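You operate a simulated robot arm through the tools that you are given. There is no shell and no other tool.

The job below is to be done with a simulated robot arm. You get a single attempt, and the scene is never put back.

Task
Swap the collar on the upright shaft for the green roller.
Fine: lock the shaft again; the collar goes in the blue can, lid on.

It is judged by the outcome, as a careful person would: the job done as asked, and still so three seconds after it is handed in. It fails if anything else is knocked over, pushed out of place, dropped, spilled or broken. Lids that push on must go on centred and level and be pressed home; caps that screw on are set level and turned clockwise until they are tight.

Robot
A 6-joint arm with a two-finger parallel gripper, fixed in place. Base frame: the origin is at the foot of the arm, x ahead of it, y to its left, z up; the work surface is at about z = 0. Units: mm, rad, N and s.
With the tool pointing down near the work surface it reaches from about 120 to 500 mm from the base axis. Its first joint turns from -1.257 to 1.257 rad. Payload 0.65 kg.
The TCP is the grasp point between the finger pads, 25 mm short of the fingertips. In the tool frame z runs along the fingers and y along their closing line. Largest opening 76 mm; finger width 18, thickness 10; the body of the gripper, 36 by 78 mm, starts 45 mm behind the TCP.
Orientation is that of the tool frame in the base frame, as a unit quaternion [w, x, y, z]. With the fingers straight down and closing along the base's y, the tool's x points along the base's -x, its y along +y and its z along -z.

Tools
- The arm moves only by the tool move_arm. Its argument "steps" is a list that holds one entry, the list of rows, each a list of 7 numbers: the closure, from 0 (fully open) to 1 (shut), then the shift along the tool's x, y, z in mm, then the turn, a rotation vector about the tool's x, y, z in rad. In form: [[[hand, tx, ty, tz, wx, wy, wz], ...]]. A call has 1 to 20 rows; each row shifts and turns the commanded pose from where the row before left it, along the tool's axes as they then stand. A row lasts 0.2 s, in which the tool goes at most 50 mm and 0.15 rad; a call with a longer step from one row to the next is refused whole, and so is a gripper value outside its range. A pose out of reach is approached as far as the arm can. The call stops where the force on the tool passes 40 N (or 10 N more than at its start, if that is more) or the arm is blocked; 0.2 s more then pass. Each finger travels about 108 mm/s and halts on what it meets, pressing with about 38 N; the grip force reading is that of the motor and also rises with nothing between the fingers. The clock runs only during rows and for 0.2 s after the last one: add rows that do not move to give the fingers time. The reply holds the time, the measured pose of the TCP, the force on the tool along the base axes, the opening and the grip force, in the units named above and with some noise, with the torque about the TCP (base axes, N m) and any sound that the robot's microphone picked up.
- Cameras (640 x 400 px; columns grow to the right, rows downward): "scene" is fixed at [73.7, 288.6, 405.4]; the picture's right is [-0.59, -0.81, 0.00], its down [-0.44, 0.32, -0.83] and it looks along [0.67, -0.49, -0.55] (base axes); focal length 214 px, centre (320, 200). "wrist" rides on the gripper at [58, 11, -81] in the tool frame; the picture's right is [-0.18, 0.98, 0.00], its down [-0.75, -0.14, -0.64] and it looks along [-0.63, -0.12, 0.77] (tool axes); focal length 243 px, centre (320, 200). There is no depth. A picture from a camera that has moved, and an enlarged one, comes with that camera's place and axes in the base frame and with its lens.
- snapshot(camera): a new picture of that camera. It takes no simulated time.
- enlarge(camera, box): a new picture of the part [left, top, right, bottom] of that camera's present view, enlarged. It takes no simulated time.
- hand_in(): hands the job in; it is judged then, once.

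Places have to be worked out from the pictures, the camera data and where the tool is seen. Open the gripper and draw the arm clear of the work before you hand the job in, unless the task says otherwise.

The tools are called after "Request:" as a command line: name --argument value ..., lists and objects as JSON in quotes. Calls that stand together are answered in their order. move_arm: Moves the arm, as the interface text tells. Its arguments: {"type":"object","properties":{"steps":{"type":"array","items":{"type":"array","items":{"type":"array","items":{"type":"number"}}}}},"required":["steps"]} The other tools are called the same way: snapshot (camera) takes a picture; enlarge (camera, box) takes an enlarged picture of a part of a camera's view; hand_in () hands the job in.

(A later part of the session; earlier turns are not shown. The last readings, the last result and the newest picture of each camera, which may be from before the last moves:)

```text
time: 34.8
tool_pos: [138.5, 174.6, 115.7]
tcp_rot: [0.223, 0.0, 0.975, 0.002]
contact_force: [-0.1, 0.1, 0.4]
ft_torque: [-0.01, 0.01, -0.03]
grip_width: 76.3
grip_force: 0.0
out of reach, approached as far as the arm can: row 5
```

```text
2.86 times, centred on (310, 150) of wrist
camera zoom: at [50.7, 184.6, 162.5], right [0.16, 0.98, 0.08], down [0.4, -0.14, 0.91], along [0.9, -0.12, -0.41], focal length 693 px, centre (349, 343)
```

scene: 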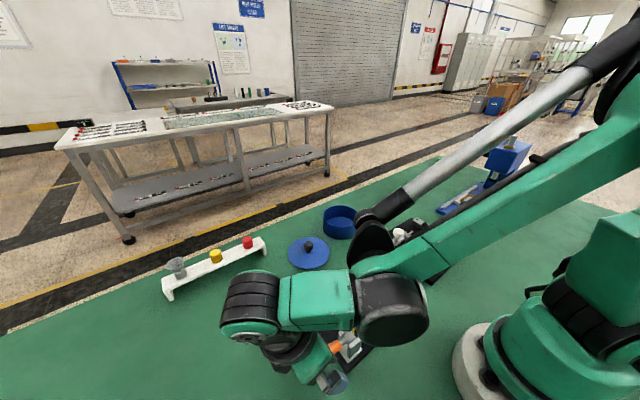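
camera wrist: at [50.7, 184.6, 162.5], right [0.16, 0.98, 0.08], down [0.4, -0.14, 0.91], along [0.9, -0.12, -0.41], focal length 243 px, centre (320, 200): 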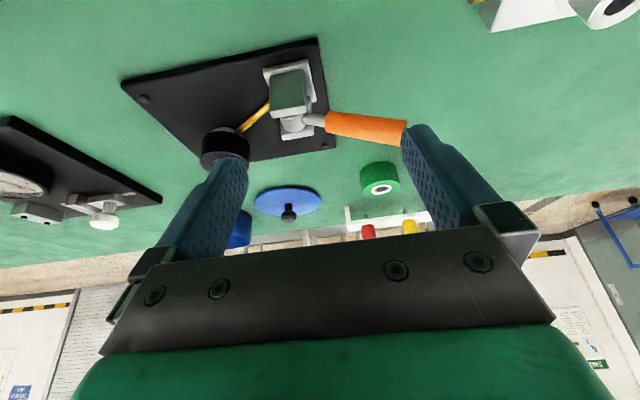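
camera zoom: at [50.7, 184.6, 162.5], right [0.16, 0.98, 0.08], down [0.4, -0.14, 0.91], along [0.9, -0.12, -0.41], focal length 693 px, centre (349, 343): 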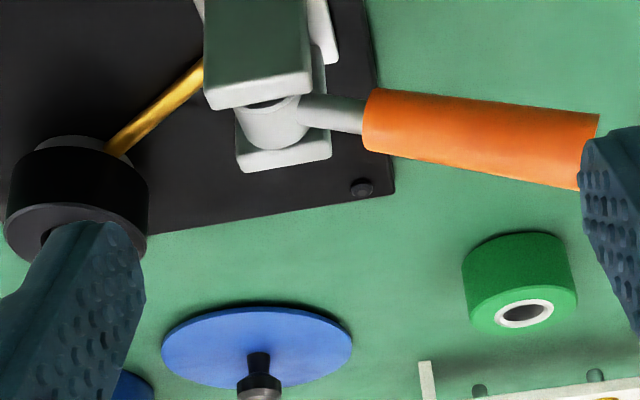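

From this side the lever looks freely held at about 24° and the brass rod runs to the hub under the collar. Before touching the collar, I want to see its +x side, where a small silver spot showed earlier, so I level the hand, lift, and swing the camera around to look from (+x, -y).

Request:
move_arm --steps '[[[0, 0, 0, 0, 0, 0.15, 0], [0, 0, 0, 0, 0, 0.15, 0], [0, 0, 0, 0, 0, 0.15, 0], [0, 0, 0, -45, 0, 0, 0], [0, -40, -25, -20, 0, 0, 0], [0, -40, -25, 0, 0, 0, 0], [0, -40, -30, 0, 0, 0, 0], [0, -30, -40, 0, 0, 0, 0], [0, 0, -40, 0, 0, 0, 0], [0, 0, 0, 0, 0, 0, 0]]]'

Request:
move_arm --steps '[[[0, 0, 0, 0, 0, 0, -0.148], [0, 0, 0, 0, 0, 0, -0.148], [0, 0, 0, 0, 0, 0, -0.148], [0, 0, 0, 0, 0, 0, -0.148], [0, 0, 0, 0, 0, 0, -0.148], [0, 0, 0, 0, 0, 0, -0.148], [0, 0, 0, 0, 0, 0, -0.148], [0, 0, 0, 0, 0, 0, -0.148], [0, 0, 0, 0, 0, 0, -0.148], [0, 0, 0, 0, 0, 0, -0.148], [0, 0, 0, 0, 0, 0, -0.148], [0, 0, 0, 0, 0, 0, -0.148], [0, 0, 0, 0, 0, 0, -0.148], [0, 0, 0, 0, 0, 0, -0.148], [0, 0, 0, 0, 0, 0, -0.148], [0, 0, 0, 0, 0, 0, -0.136], [0, 0, 0, 0, 0, 0, 0]]]'

Request:
snapshot --camera "wrist"

```text
refused: row 5 steps farther than a row can; nothing moved
```

```text
time: 38.4
tool_pos: [136.8, 172.6, 114.6]
tcp_rot: [-0.085, 0.901, -0.372, 0.206]
contact_force: [-0.7, 0.4, -0.1]
ft_torque: [-0.01, 0.02, -0.01]
grip_width: 75.5
grip_force: 0.0
```

```text
taken
camera wrist: at [133.4, 124.5, 202.1], right [-0.74, -0.57, -0.36], down [-0.67, 0.63, 0.39], along [0.0, 0.53, -0.85], focal length 243 px, centre (320, 200)
```

wrist: 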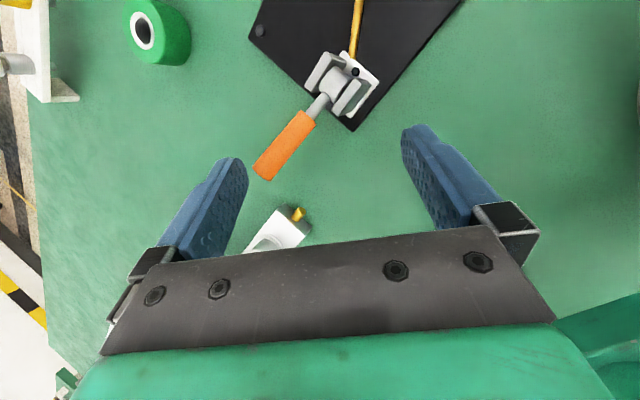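

The first call was refused for a long step while the turn ran from the tilted pose; nothing was touched. I now undo the tilt and then go straight up.

Request:
move_arm --steps '[[[0, 0, 0, 0, -0.1, -0.1, 0], [0, 0, 0, 0, -0.1, -0.1, 0], [0, 0, 0, 0, -0.1, -0.1, 0], [0, 0, 0, 0, -0.018, -0.018, 0], [0, 0, 0, -35, 0, 0, 0], [0, 0, 0, 0, 0, 0, 0]]]'

```text
time: 39.8
tool_pos: [137.4, 174.3, 150.5]
tcp_rot: [0.0, 0.924, -0.383, 0.0]
contact_force: [-0.3, 0.1, 0.4]
ft_torque: [-0.01, 0.01, -0.03]
grip_width: 76.3
grip_force: 0.0
```

Request:
move_arm --steps '[[[0, 45, 1.5, -2, 0, 0, 0], [0, 45, 1.5, -2, 0, 0, 0], [0, 45, 1.5, -2, 0, 0, 0], [0, 45, 1.5, -2, 0, 0, 0], [0, 44, 1.5, -2, 0, 0, 0], [0, 0, 0, 0, 0, 0, 0]]]'

Request:
snapshot --camera "wrist"

Request:
enlarge --camera "wrist" --box '[240, 60, 400, 200]'

```text
time: 41.2
tool_pos: [291.7, 8.3, 159.0]
tcp_rot: [0.0, 0.924, -0.382, 0.0]
contact_force: [0.2, -0.4, 0.4]
ft_torque: [0.01, 0.03, 0.0]
grip_width: 75.8
grip_force: 0.0
```

```text
taken
camera wrist: at [325.9, -39.7, 240.3], right [-0.82, -0.57, 0.0], down [-0.43, 0.63, 0.64], along [-0.36, 0.53, -0.77], focal length 243 px, centre (320, 200)
```

wrist: 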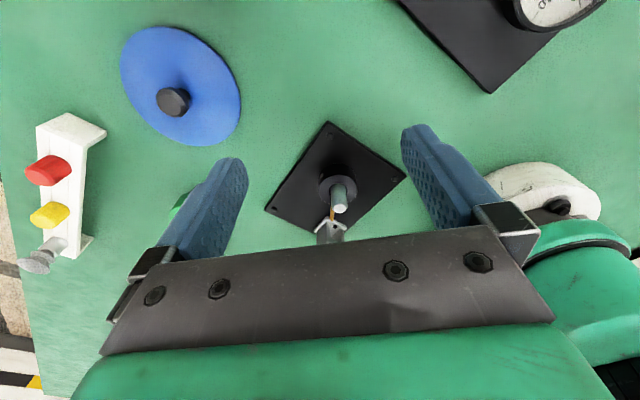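

```text
2.86 times, centred on (320, 130) of wrist
camera zoom: at [325.9, -39.7, 240.3], right [-0.82, -0.57, 0.0], down [-0.43, 0.63, 0.64], along [-0.36, 0.53, -0.77], focal length 693 px, centre (320, 400)
```

zoom: 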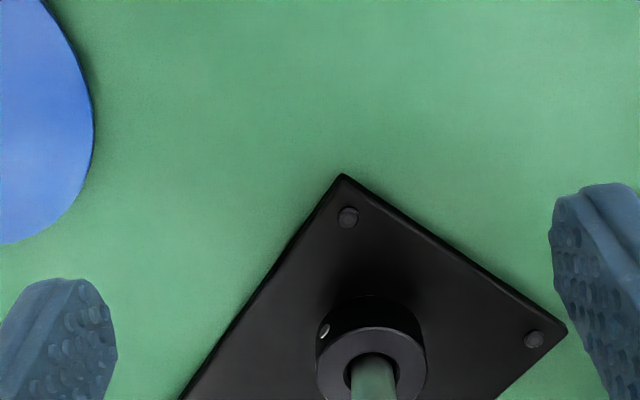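

Request:
enlarge --camera "wrist" --box '[290, 150, 370, 240]'

```text
4.44 times, centred on (330, 195) of wrist
camera zoom: at [325.9, -39.7, 240.3], right [-0.82, -0.57, 0.0], down [-0.43, 0.63, 0.64], along [-0.36, 0.53, -0.77], focal length 1078 px, centre (276, 222)
```

zoom: 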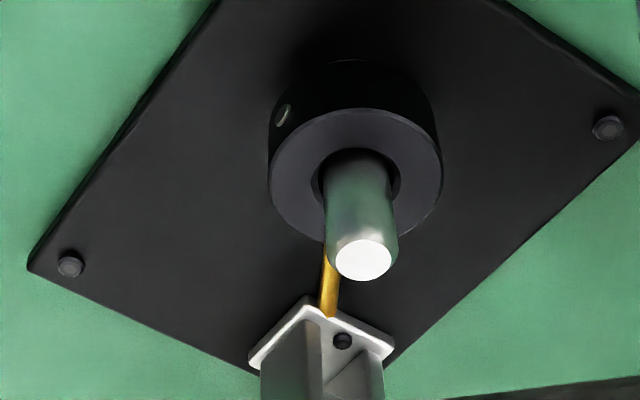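

The silver spot is only a small flush mark on the collar's side. The shaft fixes at (222.4, 79.0) and the collar top at about z 37.5. With this diagonal hand orientation the fingers avoid the brass rod, so I move over the shaft and check the alignment.

Request:
move_arm --steps '[[[0, -33, -0.4, 6, 0, 0, 0], [0, -33, -0.4, 6, 0, 0, 0], [0, -33, -0.4, 7, 0, 0, 0], [0, 0, 0, 20, 0, 0, 0], [0, 0, 0, 0, 0, 0, 0]]]'

Request:
snapshot --camera "wrist"

Request:
enlarge --camera "scene" --box '[280, 210, 440, 390]'

```text
time: 42.4
tool_pos: [220.7, 81.6, 121.7]
tcp_rot: [0.001, 0.924, -0.383, 0.0]
contact_force: [-0.3, 0.2, 0.6]
ft_torque: [-0.03, 0.0, 0.03]
grip_width: 76.1
grip_force: 0.0
```

```text
taken
camera wrist: at [255.0, 32.3, 201.4], right [-0.82, -0.57, 0.0], down [-0.43, 0.63, 0.64], along [-0.36, 0.53, -0.77], focal length 243 px, centre (320, 200)
```

wrist: 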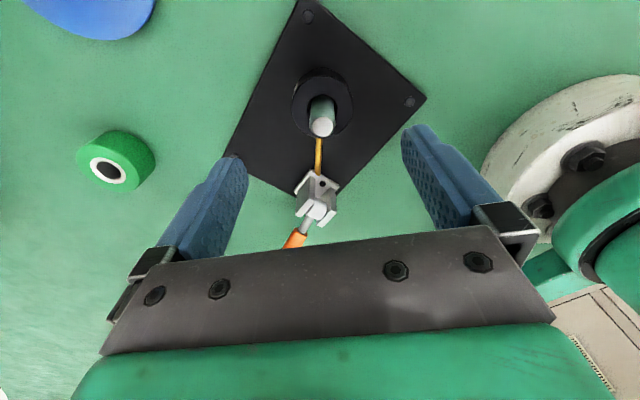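

```text
2.22 times, centred on (360, 300) of scene
camera zoom: at [73.7, 288.6, 405.4], right [-0.59, -0.81, 0.0], down [-0.44, 0.32, -0.83], along [0.67, -0.49, -0.55], focal length 477 px, centre (231, -22)
```

zoom: 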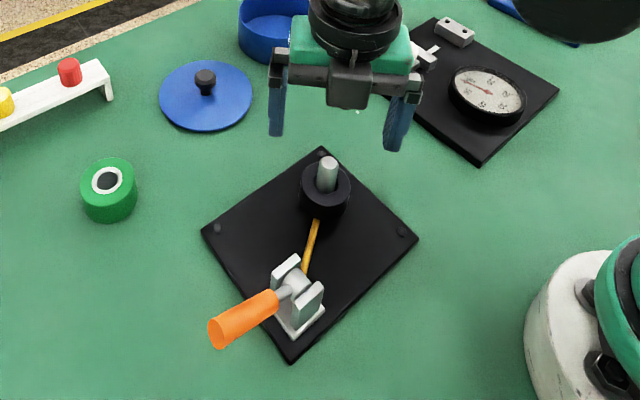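

The view puts the shaft about 1 mm from the hand centre; I correct that and descend with open fingers around the collar.

Request:
move_arm --steps '[[[0, 1.2, 0.6, 30, 0, 0, 0], [0, 0, 0, 25, 0, 0, 0], [0, 0, 0, 15, 0, 0, 0], [0, 0, 0, 0, 0, 0, 0]]]'

Request:
snapshot --camera "wrist"

Request:
enlarge --camera "scene" --box '[300, 240, 420, 340]'

```text
time: 43.4
tool_pos: [220.1, 80.4, 52.3]
tcp_rot: [0.0, 0.924, -0.383, -0.001]
contact_force: [-0.5, 0.6, -0.2]
ft_torque: [-0.01, -0.02, 0.03]
grip_width: 76.1
grip_force: 0.1
```

```text
taken
camera wrist: at [254.5, 31.1, 131.8], right [-0.82, -0.57, 0.0], down [-0.43, 0.63, 0.64], along [-0.36, 0.53, -0.77], focal length 243 px, centre (320, 200)
```

wrist: 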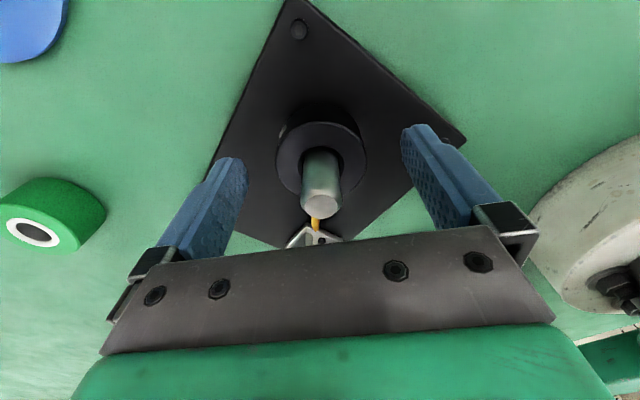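

```text
4.00 times, centred on (360, 290) of scene
camera zoom: at [73.7, 288.6, 405.4], right [-0.59, -0.81, 0.0], down [-0.44, 0.32, -0.83], along [0.67, -0.49, -0.55], focal length 858 px, centre (160, -160)
```

zoom: 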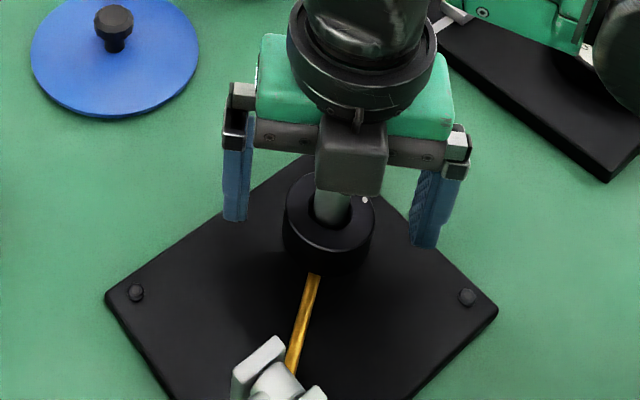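

Alignment along the closing line is good. I shift 1.5 mm along the tool's x, lower 6 mm and close on the collar.

Request:
move_arm --steps '[[[0, 1.5, 0, 6, 0, 0, 0], [0, 0, 0, 0, 0, 0, 0], [0.3, 0, 0, 0, 0, 0, 0], [0.6, 0, 0, 0, 0, 0, 0], [1, 0, 0, 0, 0, 0, 0], [1, 0, 0, 0, 0, 0, 0], [1, 0, 0, 0, 0, 0, 0]]]'

Request:
snapshot --camera "wrist"

```text
time: 45.0
tool_pos: [222.4, 79.8, 45.1]
tcp_rot: [0.001, 0.924, -0.382, 0.0]
contact_force: [-1.8, -1.8, -1.4]
ft_torque: [-0.14, 0.12, -0.04]
grip_width: 40.9
grip_force: 37.5
```

```text
taken
camera wrist: at [256.5, 30.4, 125.6], right [-0.82, -0.57, 0.0], down [-0.43, 0.63, 0.64], along [-0.36, 0.53, -0.77], focal length 243 px, centre (320, 200)
```

wrist: 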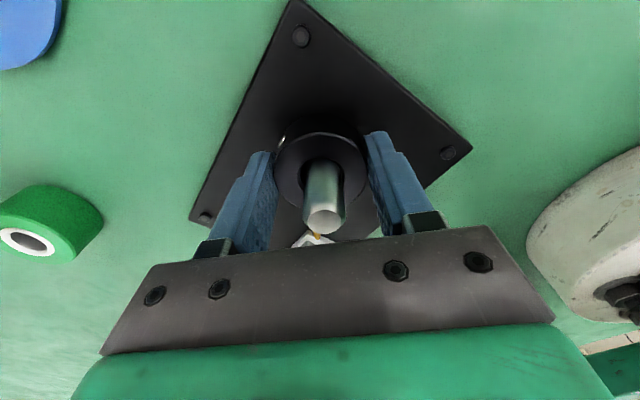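

The collar is held (about 41 mm). I lift just 2 mm to test whether it is free or still locked.

Request:
move_arm --steps '[[[1, 0, 0, -1, 0, 0, 0], [1, 0, 0, -1, 0, 0, 0], [1, 0, 0, 0, 0, 0, 0]]]'

```text
time: 45.8
tool_pos: [222.3, 78.4, 48.8]
tcp_rot: [-0.001, 0.924, -0.383, 0.0]
contact_force: [-5.5, -2.6, -4.1]
ft_torque: [0.0, 0.03, 0.08]
grip_width: 40.8
grip_force: 38.5
```

The pull is only about 4 N, so it seems to come freely. I lift another 6 mm and check.

Request:
move_arm --steps '[[[1, 0, 0, -3, 0, 0, 0], [1, 0, 0, -3, 0, 0, 0], [1, 0, 0, 0, 0, 0, 0]]]'

Request:
enlarge --camera "scene" --box '[300, 240, 420, 340]'

```text
time: 46.6
tool_pos: [222.7, 79.3, 53.0]
tcp_rot: [0.0, 0.924, -0.382, 0.0]
contact_force: [-5.2, 1.0, -0.2]
ft_torque: [-0.03, 0.08, -0.01]
grip_width: 40.7
grip_force: 37.8
```

```text
4.00 times, centred on (360, 290) of scene
camera zoom: at [73.7, 288.6, 405.4], right [-0.59, -0.81, 0.0], down [-0.44, 0.32, -0.83], along [0.67, -0.49, -0.55], focal length 858 px, centre (160, -160)
```

zoom: 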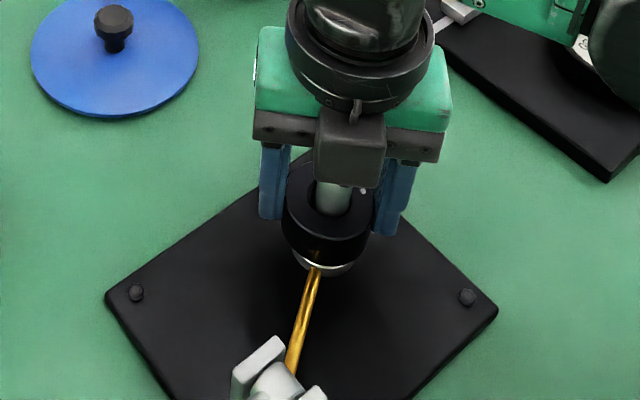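

The collar rises off the silver hub, so the raised lever has released it. I lift it straight up clear of the shaft.

Request:
move_arm --steps '[[[1, 0, 0, -6, 0, 0, 0], [1, 0, 0, -8, 0, 0, 0], [1, 0, 0, -8, 0, 0, 0], [1, 0, 0, -8, 0, 0, 0], [1, 0, 0, -10, 0, 0, 0], [1, 0, 0, -15, 0, 0, 0], [1, 0, 0, -20, 0, 0, 0], [1, 0, 0, -20, 0, 0, 0], [1, 0, 0, 0, 0, 0, 0]]]'

Request:
snapshot --camera "scene"

Request:
snapshot --camera "wrist"

```text
time: 48.6
tool_pos: [223.7, 78.6, 149.0]
tcp_rot: [0.001, 0.924, -0.382, 0.0]
contact_force: [0.0, -0.2, -1.4]
ft_torque: [0.0, 0.01, -0.02]
grip_width: 40.9
grip_force: 38.2
```

```text
taken
```

scene: 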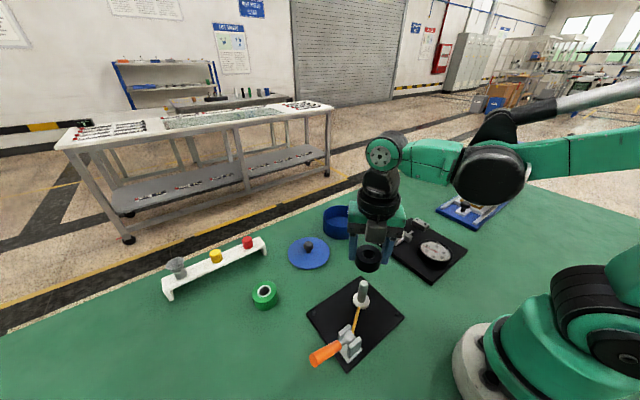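

```text
taken
camera wrist: at [257.5, 29.2, 228.4], right [-0.82, -0.57, 0.0], down [-0.43, 0.63, 0.64], along [-0.36, 0.53, -0.77], focal length 243 px, centre (320, 200)
```

wrist: 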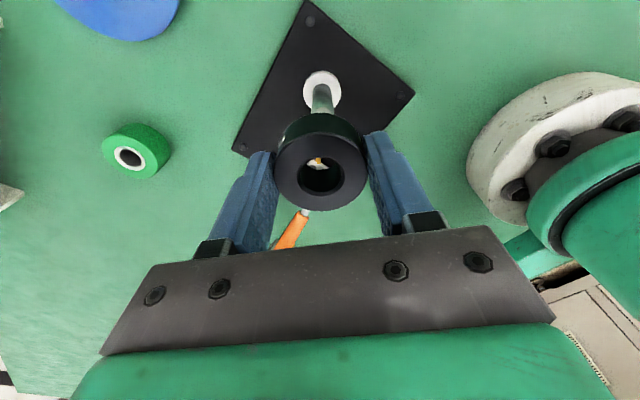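

The collar is free and held. I turn the hand back so the wrist camera looks ahead (+x), then move toward the blue can to locate it precisely.

Request:
move_arm --steps '[[[1, 0, 0, -20, 0, 0, 0.148], [1, 0, 0, 0, 0, 0, 0.148], [1, 0, 0, 0, 0, 0, 0.148], [1, 0, 0, 0, 0, 0, 0.148], [1, 0, 0, 0, 0, 0, 0.148], [1, 0, 0, 0, 0, 0, 0.148], [1, 0, 0, 0, 0, 0, 0.148], [1, 0, 0, 0, 0, 0, 0.148], [1, 0, 0, 0, 0, 0, 0.148], [1, 0, 0, 0, 0, 0, 0.148], [1, 0, 0, 0, 0, 0, 0.148], [1, 0, 0, 0, 0, 0, 0.148], [1, 0, 0, 0, 0, 0, 0.148], [1, 0, 0, 0, 0, 0, 0.148], [1, 0, 0, 0, 0, 0, 0.148], [1, 0, 0, 0, 0, 0, 0.136], [1, 0, 0, 0, 0, 0, 0]]]'

```text
time: 52.2
tool_pos: [223.4, 77.8, 170.4]
tcp_rot: [0.0, 0.0, 1.0, 0.001]
contact_force: [0.5, -0.1, -2.2]
ft_torque: [0.0, -0.01, -0.01]
grip_width: 40.7
grip_force: 37.9
```

Request:
move_arm --steps '[[[1, -25, -38, -7, 0, 0, 0], [1, -25, -38, -7, 0, 0, 0], [1, -25, -38, -6, 0, 0, 0], [1, 0, 0, 0, 0, 0, 0]]]'

Request:
snapshot --camera "wrist"

Request:
enlarge --camera "scene" --box '[270, 170, 400, 290]'

```text
time: 53.2
tool_pos: [297.8, -35.6, 187.9]
tcp_rot: [0.0, -0.001, 1.0, 0.0]
contact_force: [0.4, -1.2, -1.2]
ft_torque: [-0.02, 0.01, 0.0]
grip_width: 41.1
grip_force: 37.7
```

```text
taken
camera wrist: at [240.1, -24.4, 268.3], right [0.18, 0.98, 0.0], down [0.75, -0.14, 0.64], along [0.63, -0.12, -0.77], focal length 243 px, centre (320, 200)
```

wrist: 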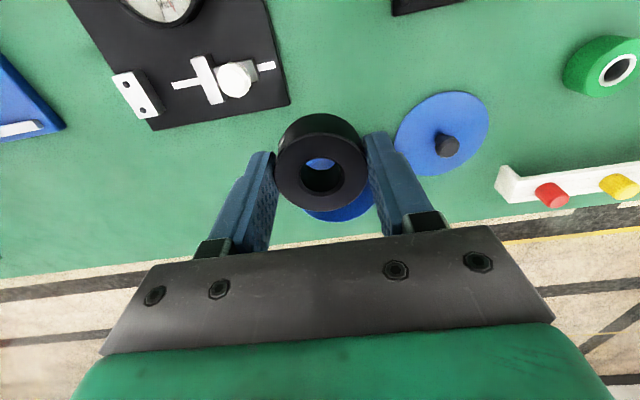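

```text
3.33 times, centred on (335, 230) of scene
camera zoom: at [73.7, 288.6, 405.4], right [-0.59, -0.81, 0.0], down [-0.44, 0.32, -0.83], along [0.67, -0.49, -0.55], focal length 715 px, centre (270, 100)
```

zoom: 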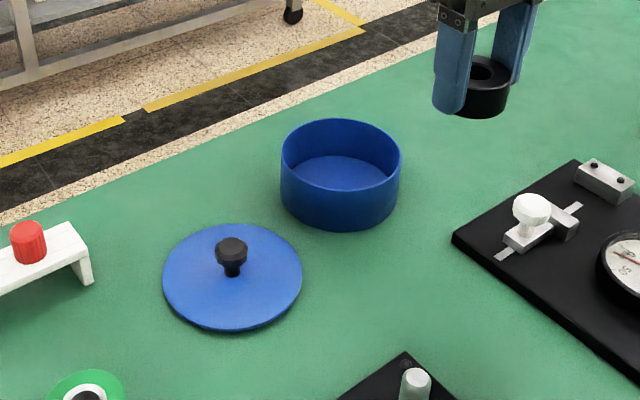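

The collar hides the can in the wrist view, but earlier views fix the can's centre at about (413.5, -36) with its rim near z 42 and a diameter of about 99. I go over it and then lower partway.

Request:
move_arm --steps '[[[1, -40, 0, 0, 0, 0, 0], [1, -40, 0, 0, 0, 0, 0], [1, -35, 0, 0, 0, 0, 0], [1, 0, 0, 30, 0, 0, 0], [1, 0, 0, 30, 0, 0, 0], [1, 0, 0, 20, 0, 0, 0], [1, 0, 0, 0, 0, 0, 0]]]'

Request:
snapshot --camera "wrist"

Request:
enlarge --camera "scene" --box '[270, 150, 400, 270]'

```text
time: 54.8
tool_pos: [413.2, -35.7, 109.6]
tcp_rot: [0.0, -0.001, 1.0, 0.0]
contact_force: [0.1, 0.1, -1.7]
ft_torque: [0.0, 0.03, 0.0]
grip_width: 40.5
grip_force: 38.0
```

```text
taken
camera wrist: at [355.7, -24.8, 188.7], right [0.18, 0.98, 0.0], down [0.75, -0.14, 0.64], along [0.63, -0.12, -0.77], focal length 243 px, centre (320, 200)
```

wrist: 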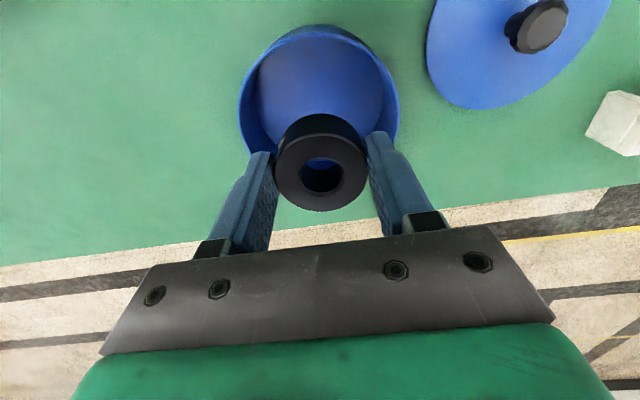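

```text
3.33 times, centred on (335, 210) of scene
camera zoom: at [73.7, 288.6, 405.4], right [-0.59, -0.81, 0.0], down [-0.44, 0.32, -0.83], along [0.67, -0.49, -0.55], focal length 715 px, centre (270, 167)
```

zoom: 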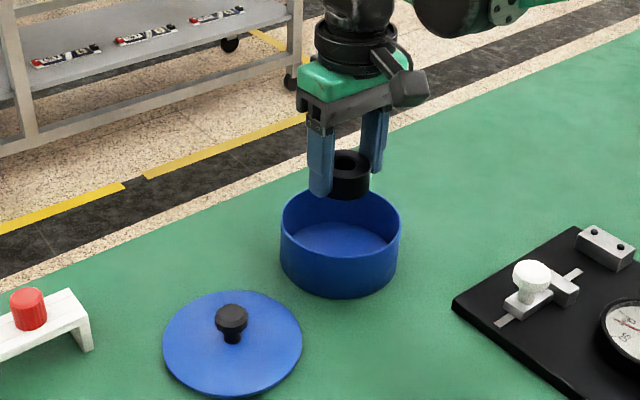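

The can's centre seems about 2-3 mm further in x, which I correct. Then I lower the collar into the can, slowly near the floor.

Request:
move_arm --steps '[[[1, -2.5, 0, 25, 0, 0, 0], [1, 0, 0, 25, 0, 0, 0], [1, 0, 0, 20, 0, 0, 0], [1, 0, 0, 0, 0, 0, 0]]]'

Request:
snapshot --camera "wrist"

Request:
enlarge --camera "scene" --box '[270, 150, 400, 270]'

```text
time: 55.8
tool_pos: [414.9, -36.1, 38.6]
tcp_rot: [0.0, -0.001, 1.0, 0.0]
contact_force: [0.1, 0.6, -1.7]
ft_torque: [-0.01, 0.01, 0.02]
grip_width: 40.9
grip_force: 38.0
```

```text
taken
camera wrist: at [357.4, -24.7, 117.8], right [0.18, 0.98, 0.0], down [0.75, -0.14, 0.64], along [0.63, -0.12, -0.77], focal length 243 px, centre (320, 200)
```

wrist: 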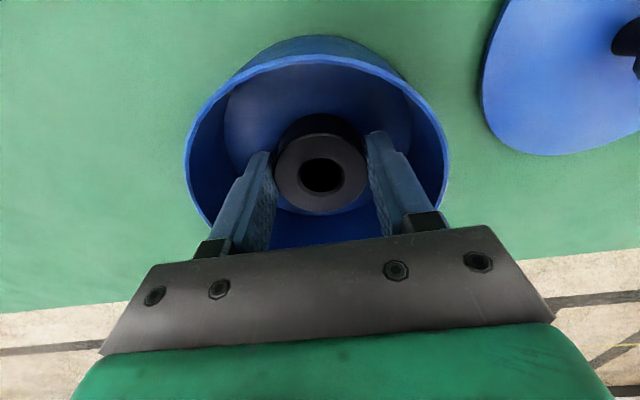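

```text
3.33 times, centred on (335, 210) of scene
camera zoom: at [73.7, 288.6, 405.4], right [-0.59, -0.81, 0.0], down [-0.44, 0.32, -0.83], along [0.67, -0.49, -0.55], focal length 715 px, centre (270, 167)
```

zoom: 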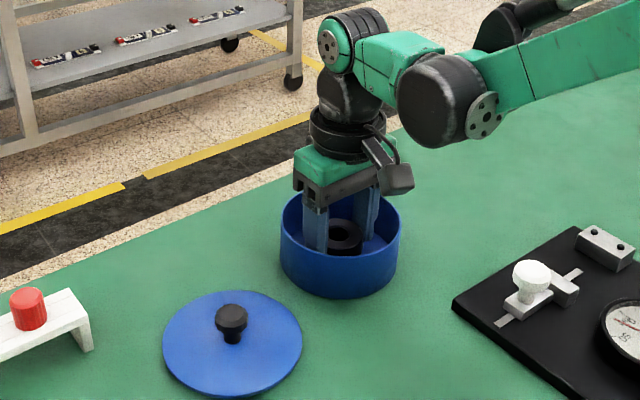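

The hand is nicely centred in the can. I lower the last few millimetres slowly to feel the floor.

Request:
move_arm --steps '[[[1, 0, 0, 2.5, 0, 0, 0], [1, 0, 0, 2.5, 0, 0, 0], [1, 0, 0, 1, 0, 0, 0], [1, 0, 0, 0, 0, 0, 0]]]'

```text
time: 56.8
tool_pos: [414.9, -35.1, 34.0]
tcp_rot: [0.0, -0.001, 1.0, 0.001]
contact_force: [-3.8, 3.6, 30.1]
ft_torque: [-0.2, -0.06, 0.03]
grip_width: 41.0
grip_force: 37.7
```

The collar has touched the can's floor (30 N). I ease up 1 mm and open only to about 52 mm so the fingers stay off the can wall.

Request:
move_arm --steps '[[[1, 0, 0, -1.2, 0, 0, 0], [0.45, 0, 0, 0, 0, 0, 0], [0.36, 0, 0, 0, 0, 0, 0], [0.32, 0, 0, 0, 0, 0, 0], [0.32, 0, 0, 0, 0, 0, 0]]]'

Request:
snapshot --camera "wrist"

```text
time: 58.0
tool_pos: [416.1, -35.4, 33.2]
tcp_rot: [0.001, -0.001, 1.0, -0.001]
contact_force: [-0.5, 0.4, -0.3]
ft_torque: [-0.01, -0.01, -0.02]
grip_width: 51.9
grip_force: 0.0
```

```text
taken
camera wrist: at [357.8, -24.4, 113.8], right [0.18, 0.98, 0.0], down [0.75, -0.14, 0.64], along [0.63, -0.12, -0.77], focal length 243 px, centre (320, 200)
```

wrist: 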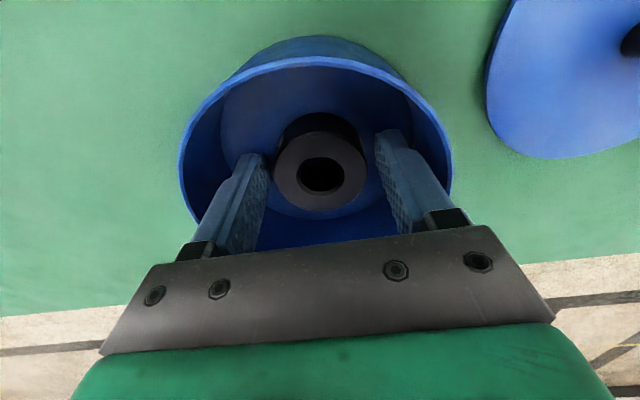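

The collar is released on the floor of the can. I rise straight up and move back to get a clear view of can and lid.

Request:
move_arm --steps '[[[0.32, 0, 0, -20, 0, 0, 0], [0.32, 0, 0, -30, 0, 0, 0], [0.32, 0, 0, -40, 0, 0, 0], [0.32, 0, 0, -40, 0, 0, 0], [0.2, 40, 20, -20, 0, 0, 0], [0, 40, 25, -10, 0, 0, 0], [0, 20, 20, 0, 0, 0, 0], [0, 0, 0, 0, 0, 0, 0]]]'

Request:
snapshot --camera "wrist"

Request:
enlarge --camera "scene" --box '[270, 170, 400, 290]'

```text
time: 59.8
tool_pos: [313.5, 30.5, 194.1]
tcp_rot: [0.0, 0.0, 1.0, 0.0]
contact_force: [0.2, 0.6, -0.5]
ft_torque: [0.0, -0.01, 0.0]
grip_width: 76.0
grip_force: 0.1
```

```text
taken
camera wrist: at [256.0, 40.8, 273.5], right [0.18, 0.98, 0.0], down [0.75, -0.14, 0.64], along [0.63, -0.12, -0.77], focal length 243 px, centre (320, 200)
```

wrist: 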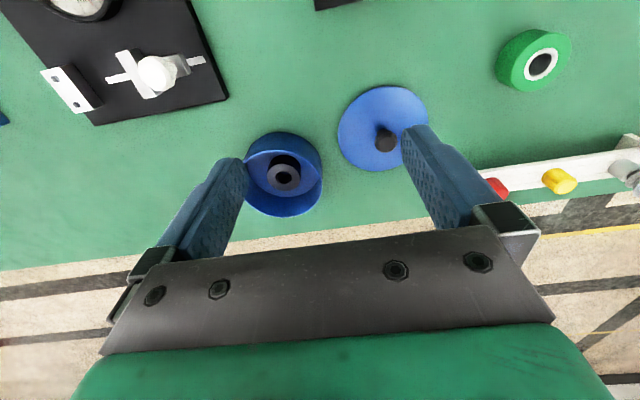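

```text
3.33 times, centred on (335, 230) of scene
camera zoom: at [73.7, 288.6, 405.4], right [-0.59, -0.81, 0.0], down [-0.44, 0.32, -0.83], along [0.67, -0.49, -0.55], focal length 715 px, centre (270, 100)
```

zoom: 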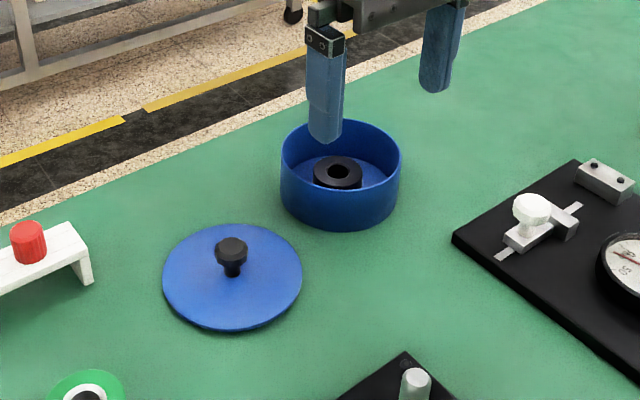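

The collar lies flat in the can. Next is the lid, so I move sideways to see its knob squarely between the fingers.

Request:
move_arm --steps '[[[0, 0, 40, 0, 0, 0, 0], [0, 0, 32, 0, 0, 0, 0], [0, 0, 0, 0, 0, 0, 0]]]'

Request:
enlarge --camera "wrist" --box '[160, 60, 420, 222]'

Request:
enlarge --camera "scene" --box '[280, 200, 370, 260]'

```text
time: 60.6
tool_pos: [312.9, 102.4, 194.7]
tcp_rot: [0.0, 0.0, 1.0, -0.001]
contact_force: [0.1, -0.1, 0.3]
ft_torque: [0.0, 0.02, -0.02]
grip_width: 76.0
grip_force: 0.1
```

```text
2.46 times, centred on (290, 141) of wrist
camera zoom: at [256.9, 112.7, 274.4], right [0.18, 0.98, 0.0], down [0.75, -0.14, 0.64], along [0.63, -0.12, -0.77], focal length 597 px, centre (394, 345)
```

zoom: 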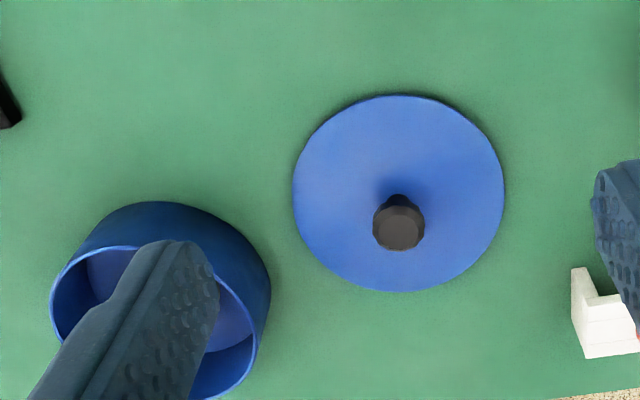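

```text
6.67 times, centred on (325, 230) of scene
camera zoom: at [73.7, 288.6, 405.4], right [-0.59, -0.81, 0.0], down [-0.44, 0.32, -0.83], along [0.67, -0.49, -0.55], focal length 1430 px, centre (287, 0)
```

zoom: 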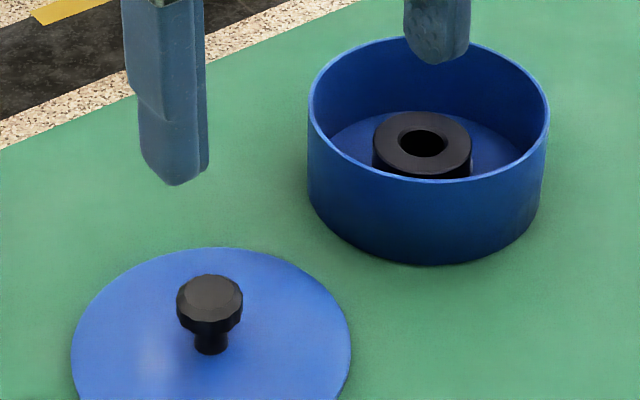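

The knob is near (388, 90) with its top around z 33. I move closer at a lower height to refine this.

Request:
move_arm --steps '[[[0, -30, -7, 35, 0, 0, 0], [0, -30, -5, 35, 0, 0, 0], [0, 0, 0, 0, 0, 0, 0]]]'

Request:
snapshot --camera "wrist"

Request:
enlarge --camera "scene" --box '[270, 190, 370, 280]'

```text
time: 61.4
tool_pos: [375.8, 90.2, 124.0]
tcp_rot: [0.0, -0.002, 1.0, 0.0]
contact_force: [-0.4, 0.5, -0.2]
ft_torque: [-0.03, 0.0, 0.0]
grip_width: 76.3
grip_force: 0.0
```

```text
taken
camera wrist: at [318.0, 101.0, 203.8], right [0.18, 0.98, 0.0], down [0.75, -0.14, 0.64], along [0.63, -0.12, -0.77], focal length 243 px, centre (320, 200)
```

wrist: 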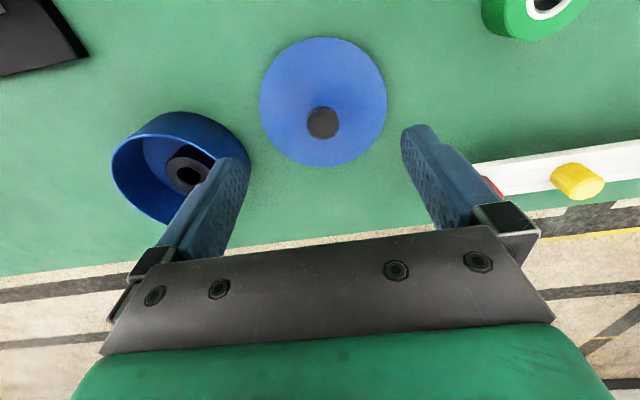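

```text
4.44 times, centred on (320, 235) of scene
camera zoom: at [73.7, 288.6, 405.4], right [-0.59, -0.81, 0.0], down [-0.44, 0.32, -0.83], along [0.67, -0.49, -0.55], focal length 953 px, centre (320, 44)
```

zoom: 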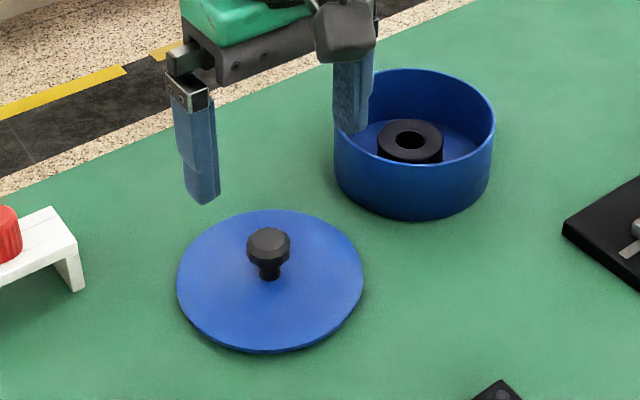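

The lid's centre and knob come out at about (388, 90), and the knob is about 24 mm wide with its top near z 33. I centre over it and descend with open fingers.

Request:
move_arm --steps '[[[0, -12, 0.3, 20, 0, 0, 0], [0, 0, 0, 30, 0, 0, 0], [0, 0, 0, 20, 0, 0, 0], [0, 0, 0, 0, 0, 0, 0]]]'

Request:
snapshot --camera "wrist"

Request:
enlarge --camera "scene" --box '[270, 190, 370, 280]'

```text
time: 62.4
tool_pos: [386.5, 89.7, 53.5]
tcp_rot: [0.0, 0.0, 1.0, 0.0]
contact_force: [-0.5, 0.7, 0.4]
ft_torque: [-0.02, 0.01, 0.01]
grip_width: 76.3
grip_force: 0.1
```

```text
taken
camera wrist: at [328.6, 99.8, 132.7], right [0.18, 0.98, 0.0], down [0.75, -0.14, 0.64], along [0.63, -0.12, -0.77], focal length 243 px, centre (320, 200)
```

wrist: 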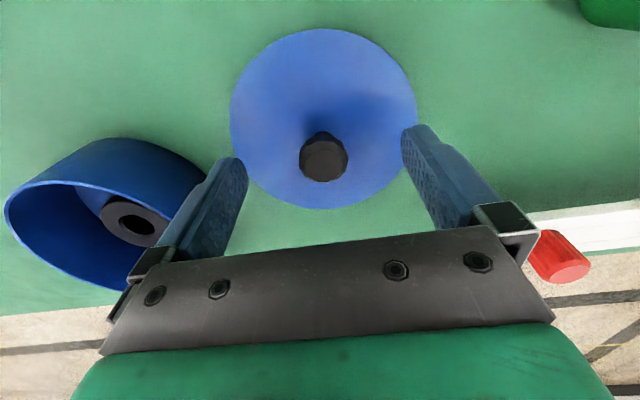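

```text
4.44 times, centred on (320, 235) of scene
camera zoom: at [73.7, 288.6, 405.4], right [-0.59, -0.81, 0.0], down [-0.44, 0.32, -0.83], along [0.67, -0.49, -0.55], focal length 953 px, centre (320, 44)
```

zoom: 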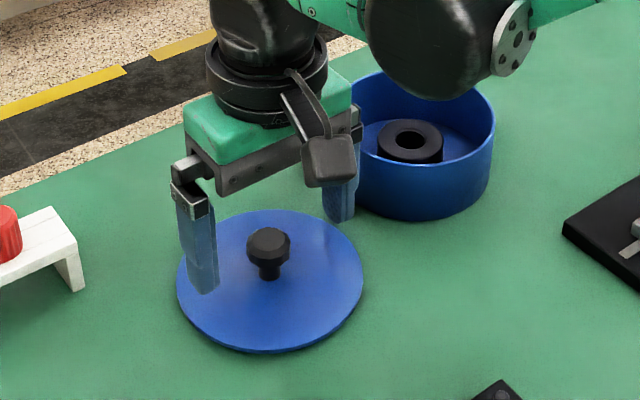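

I make a 1-2 mm correction toward the knob's axis, lower to TCP z≈35, and close on the knob.

Request:
move_arm --steps '[[[0, -1, 1.2, 10, 0, 0, 0], [0, 0, 0, 8, 0, 0, 0], [0, 0, 0, 0, 0, 0, 0], [0.4, 0, 0, 0, 0, 0, 0], [0.7, 0, 0, 0, 0, 0, 0], [1, 0, 0, 0, 0, 0, 0], [1, 0, 0, 0, 0, 0, 0], [1, 0, 0, 0, 0, 0, 0]]]'

Request:
snapshot --camera "wrist"

```text
time: 64.2
tool_pos: [386.5, 90.6, 35.1]
tcp_rot: [0.0, 0.0, 1.0, -0.001]
contact_force: [-1.0, 0.1, -0.4]
ft_torque: [-0.02, 0.0, 0.04]
grip_width: 22.2
grip_force: 38.1
```

```text
taken
camera wrist: at [329.7, 101.5, 115.1], right [0.18, 0.98, 0.0], down [0.75, -0.14, 0.64], along [0.63, -0.12, -0.77], focal length 243 px, centre (320, 200)
```

wrist: 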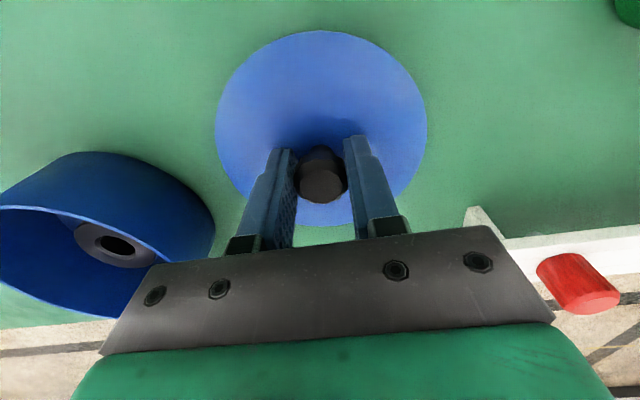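

The knob is gripped (22 mm). I lift the lid, first slightly and then up to about z 100.

Request:
move_arm --steps '[[[1, 0, 0, -4, 0, 0, 0], [1, 0, 0, -16, 0, 0, 0], [1, 0, 0, -25, 0, 0, 0], [1, 0, 0, -25, 0, 0, 0], [1, 0, 0, 0, 0, 0, 0]]]'

Request:
snapshot --camera "scene"

Request:
snapshot --camera "wrist"

```text
time: 65.4
tool_pos: [387.3, 90.3, 106.4]
tcp_rot: [0.001, 0.001, 1.0, 0.0]
contact_force: [-0.6, 0.8, -0.5]
ft_torque: [0.03, -0.02, 0.0]
grip_width: 22.6
grip_force: 38.1
```

```text
taken
```

scene: 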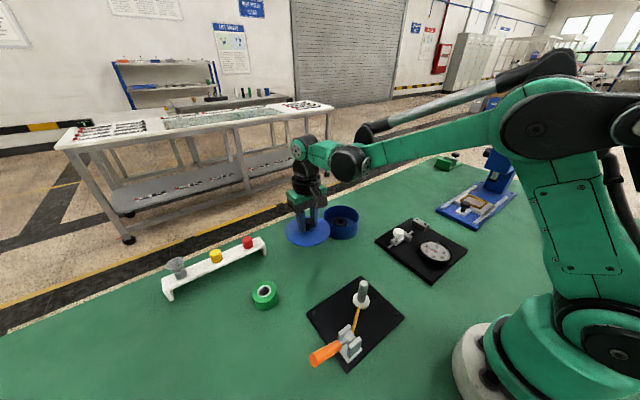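

```text
taken
camera wrist: at [330.4, 100.6, 187.4], right [0.18, 0.98, 0.0], down [0.75, -0.14, 0.64], along [0.63, -0.12, -0.77], focal length 243 px, centre (320, 200)
```

wrist: 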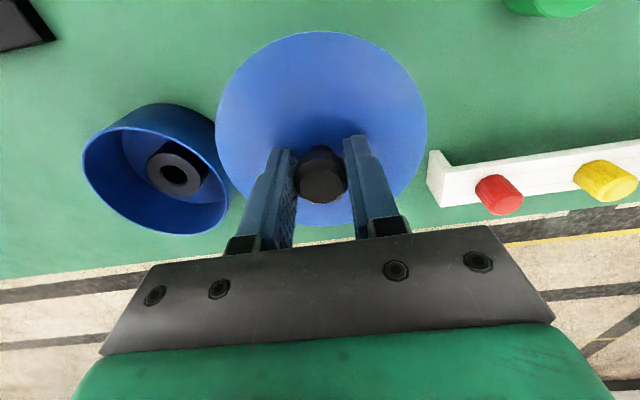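

The lid hangs level. I carry it over the can (28 mm in x, -129 mm in y) at this height.

Request:
move_arm --steps '[[[1, -9.3, -43, 0, 0, 0, 0], [1, -9.3, -43, 0, 0, 0, 0], [1, -9.4, -42.8, 0, 0, 0, 0], [1, 0, 0, 0, 0, 0, 0]]]'

Request:
enlarge --camera "scene" --box '[290, 170, 390, 260]'

Request:
snapshot --camera "wrist"

```text
time: 66.4
tool_pos: [414.0, -38.8, 111.0]
tcp_rot: [0.0, -0.001, 1.0, 0.001]
contact_force: [-0.1, 0.5, -1.0]
ft_torque: [0.03, 0.0, -0.03]
grip_width: 22.7
grip_force: 37.8
```

```text
4.44 times, centred on (340, 215) of scene
camera zoom: at [73.7, 288.6, 405.4], right [-0.59, -0.81, 0.0], down [-0.44, 0.32, -0.83], along [0.67, -0.49, -0.55], focal length 953 px, centre (231, 133)
```

zoom: 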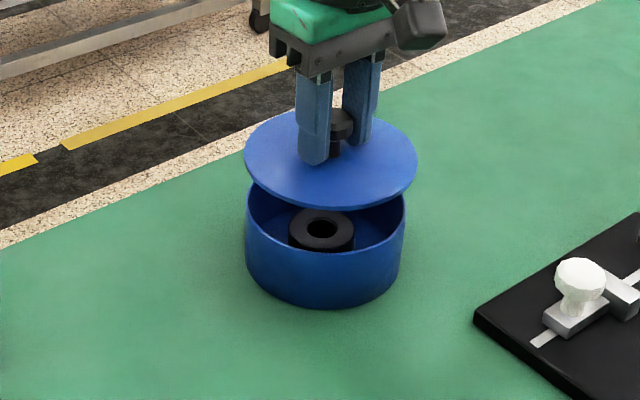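

```text
taken
camera wrist: at [356.7, -27.5, 189.6], right [0.18, 0.98, 0.0], down [0.75, -0.14, 0.64], along [0.63, -0.12, -0.77], focal length 243 px, centre (320, 200)
```

wrist: 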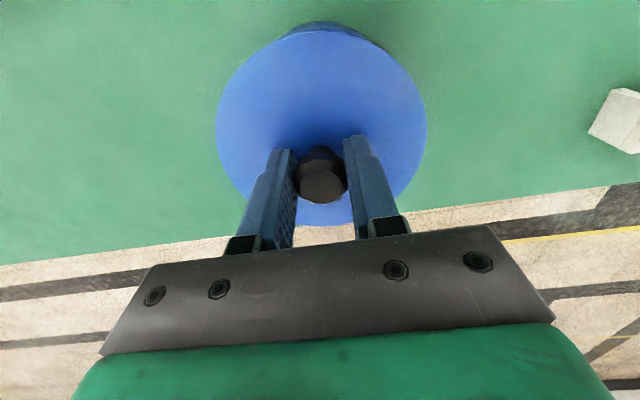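

The lid hovers well over the can. I lower it to about 5 mm above the rim and shift 1 mm in x, then check alignment in detail.

Request:
move_arm --steps '[[[1, -1, 0, 10, 0, 0, 0], [1, 0, 0, 10, 0, 0, 0], [1, 0, 0, 0, 0, 0, 0], [1, 0, 0, 0, 0, 0, 0]]]'

Request:
enlarge --camera "scene" --box '[310, 190, 370, 245]'

Request:
enlarge --camera "wrist" --box '[200, 0, 440, 150]'

```text
time: 67.4
tool_pos: [416.0, -37.6, 86.7]
tcp_rot: [0.0, 0.0, 1.0, 0.0]
contact_force: [-0.6, 0.0, -0.5]
ft_torque: [0.0, 0.01, -0.01]
grip_width: 22.5
grip_force: 37.8
```

```text
7.27 times, centred on (340, 218) of scene
camera zoom: at [73.7, 288.6, 405.4], right [-0.59, -0.81, 0.0], down [-0.44, 0.32, -0.83], along [0.67, -0.49, -0.55], focal length 1560 px, centre (174, 73)
```

zoom: 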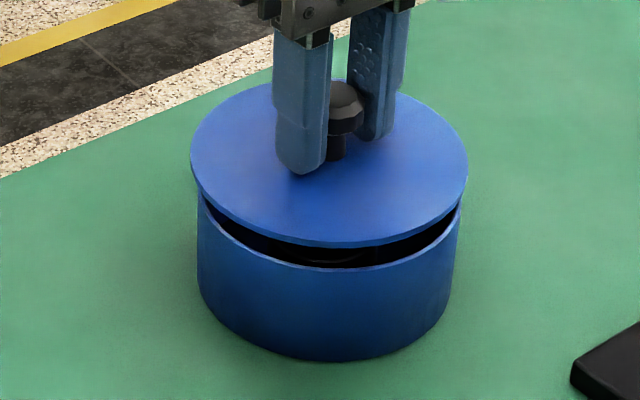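

```text
2.67 times, centred on (320, 75) of wrist
camera zoom: at [358.8, -26.9, 166.9], right [0.18, 0.98, 0.0], down [0.75, -0.14, 0.64], along [0.63, -0.12, -0.77], focal length 647 px, centre (320, 533)
```

zoom: 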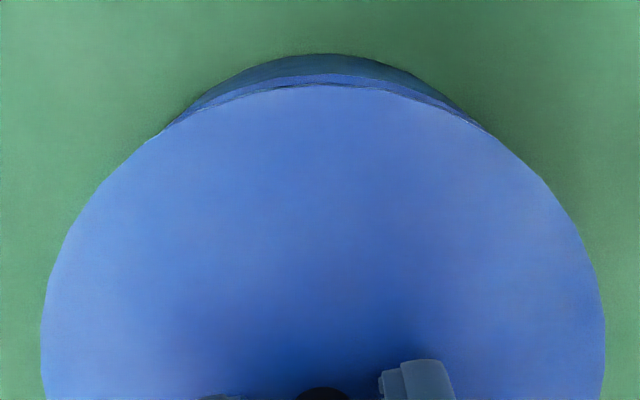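

The wrist and scene views agree that the lid is about 1.6 mm too far in +x. I shift it back, lower 4 mm to just above the rim, and check again.

Request:
move_arm --steps '[[[1, 1.6, 0.3, 2, 0, 0, 0], [1, 0, 0, 2, 0, 0, 0], [1, 0, 0, 0, 0, 0, 0], [1, 0, 0, 0, 0, 0, 0]]]'

Request:
enlarge --camera "scene" --box '[310, 190, 370, 245]'

Request:
enlarge --camera "wrist" --box '[200, 0, 440, 150]'

```text
time: 68.4
tool_pos: [415.3, -37.4, 82.7]
tcp_rot: [0.0, -0.001, 1.0, 0.0]
contact_force: [-0.6, -0.1, -0.1]
ft_torque: [-0.03, 0.0, 0.0]
grip_width: 22.6
grip_force: 38.0
```

```text
7.27 times, centred on (340, 218) of scene
camera zoom: at [73.7, 288.6, 405.4], right [-0.59, -0.81, 0.0], down [-0.44, 0.32, -0.83], along [0.67, -0.49, -0.55], focal length 1560 px, centre (174, 73)
```

zoom: 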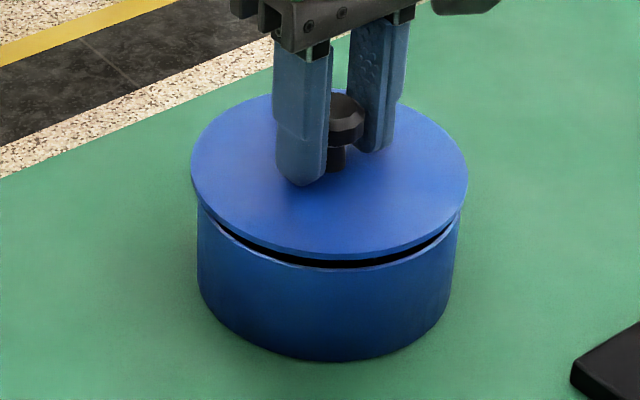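

```text
2.67 times, centred on (320, 75) of wrist
camera zoom: at [357.9, -26.4, 162.4], right [0.18, 0.98, 0.0], down [0.75, -0.14, 0.64], along [0.63, -0.12, -0.77], focal length 647 px, centre (320, 533)
```

zoom: 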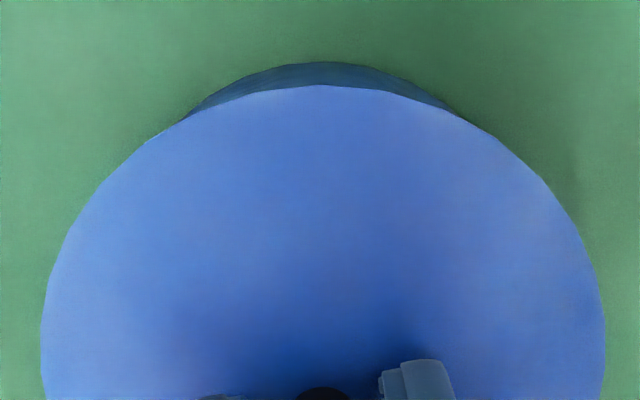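

Alignment now looks good in both views. I lower slowly and watch for contact.

Request:
move_arm --steps '[[[1, 0.3, -0.2, 1.5, 0, 0, 0], [1, 0, 0, 1.5, 0, 0, 0], [1, 0, 0, 0, 0, 0, 0]]]'

Request:
move_arm --steps '[[[1, 0, 0, 1, 0, 0, 0], [1, 0, 0, 1, 0, 0, 0], [1, 0, 0, 0, 0, 0, 0]]]'

```text
time: 69.2
tool_pos: [415.3, -35.6, 80.5]
tcp_rot: [0.001, 0.001, 1.0, 0.0]
contact_force: [0.2, 0.5, 0.8]
ft_torque: [0.01, 0.01, -0.03]
grip_width: 22.4
grip_force: 38.0
```

```text
time: 70.0
tool_pos: [416.5, -35.4, 77.6]
tcp_rot: [0.0, -0.001, 1.0, 0.0]
contact_force: [-0.2, 0.1, -0.6]
ft_torque: [0.01, 0.0, 0.01]
grip_width: 22.7
grip_force: 37.6
```

Request:
move_arm --steps '[[[1, 0, 0, 1, 0, 0, 0], [1, 0, 0, 1, 0, 0, 0], [1, 0, 0, 0, 0, 0, 0]]]'

Request:
enlarge --camera "scene" --box '[310, 190, 370, 245]'

```text
time: 70.6
tool_pos: [415.3, -36.3, 75.8]
tcp_rot: [-0.001, 0.0, 1.0, 0.0]
contact_force: [-3.2, 0.4, 8.9]
ft_torque: [-0.1, -0.45, -0.02]
grip_width: 22.4
grip_force: 38.1
heard: snap
stopped in row 3: the force on the tool passed its limit at 44 N (the readings are from after the stop); the commanded pose is now the measured one
```

```text
7.27 times, centred on (340, 218) of scene
camera zoom: at [73.7, 288.6, 405.4], right [-0.59, -0.81, 0.0], down [-0.44, 0.32, -0.84], along [0.67, -0.49, -0.55], focal length 1560 px, centre (174, 73)
```

zoom: 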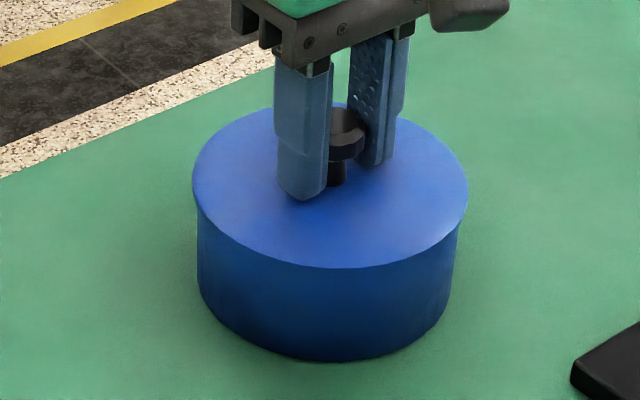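

A snap was heard and the lid sits flush with no gap visible. I press a little more to be sure it is home, then release.

Request:
move_arm --steps '[[[1, 0, 0, 0.7, 0, 0, 0], [1, 0, 0, 0.7, 0, 0, 0], [1, 0, 0, 0, 0, 0, 0]]]'

Request:
enlarge --camera "wrist" --box '[200, 0, 440, 150]'

```text
time: 71.1
tool_pos: [413.5, -37.3, 76.4]
tcp_rot: [-0.003, 0.0, 1.0, 0.0]
contact_force: [-0.9, -0.3, 9.5]
ft_torque: [-0.03, -0.23, 0.03]
grip_width: 22.4
grip_force: 37.7
stopped in row 2: the force on the tool passed its limit at 43 N (the readings are from after the stop); the commanded pose is now the measured one
```

```text
2.67 times, centred on (320, 75) of wrist
camera zoom: at [357.3, -26.2, 156.5], right [0.18, 0.98, 0.0], down [0.76, -0.14, 0.64], along [0.63, -0.12, -0.77], focal length 647 px, centre (320, 533)
```

zoom: 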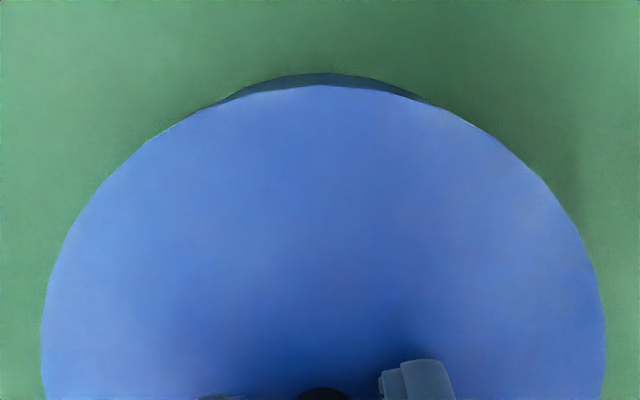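

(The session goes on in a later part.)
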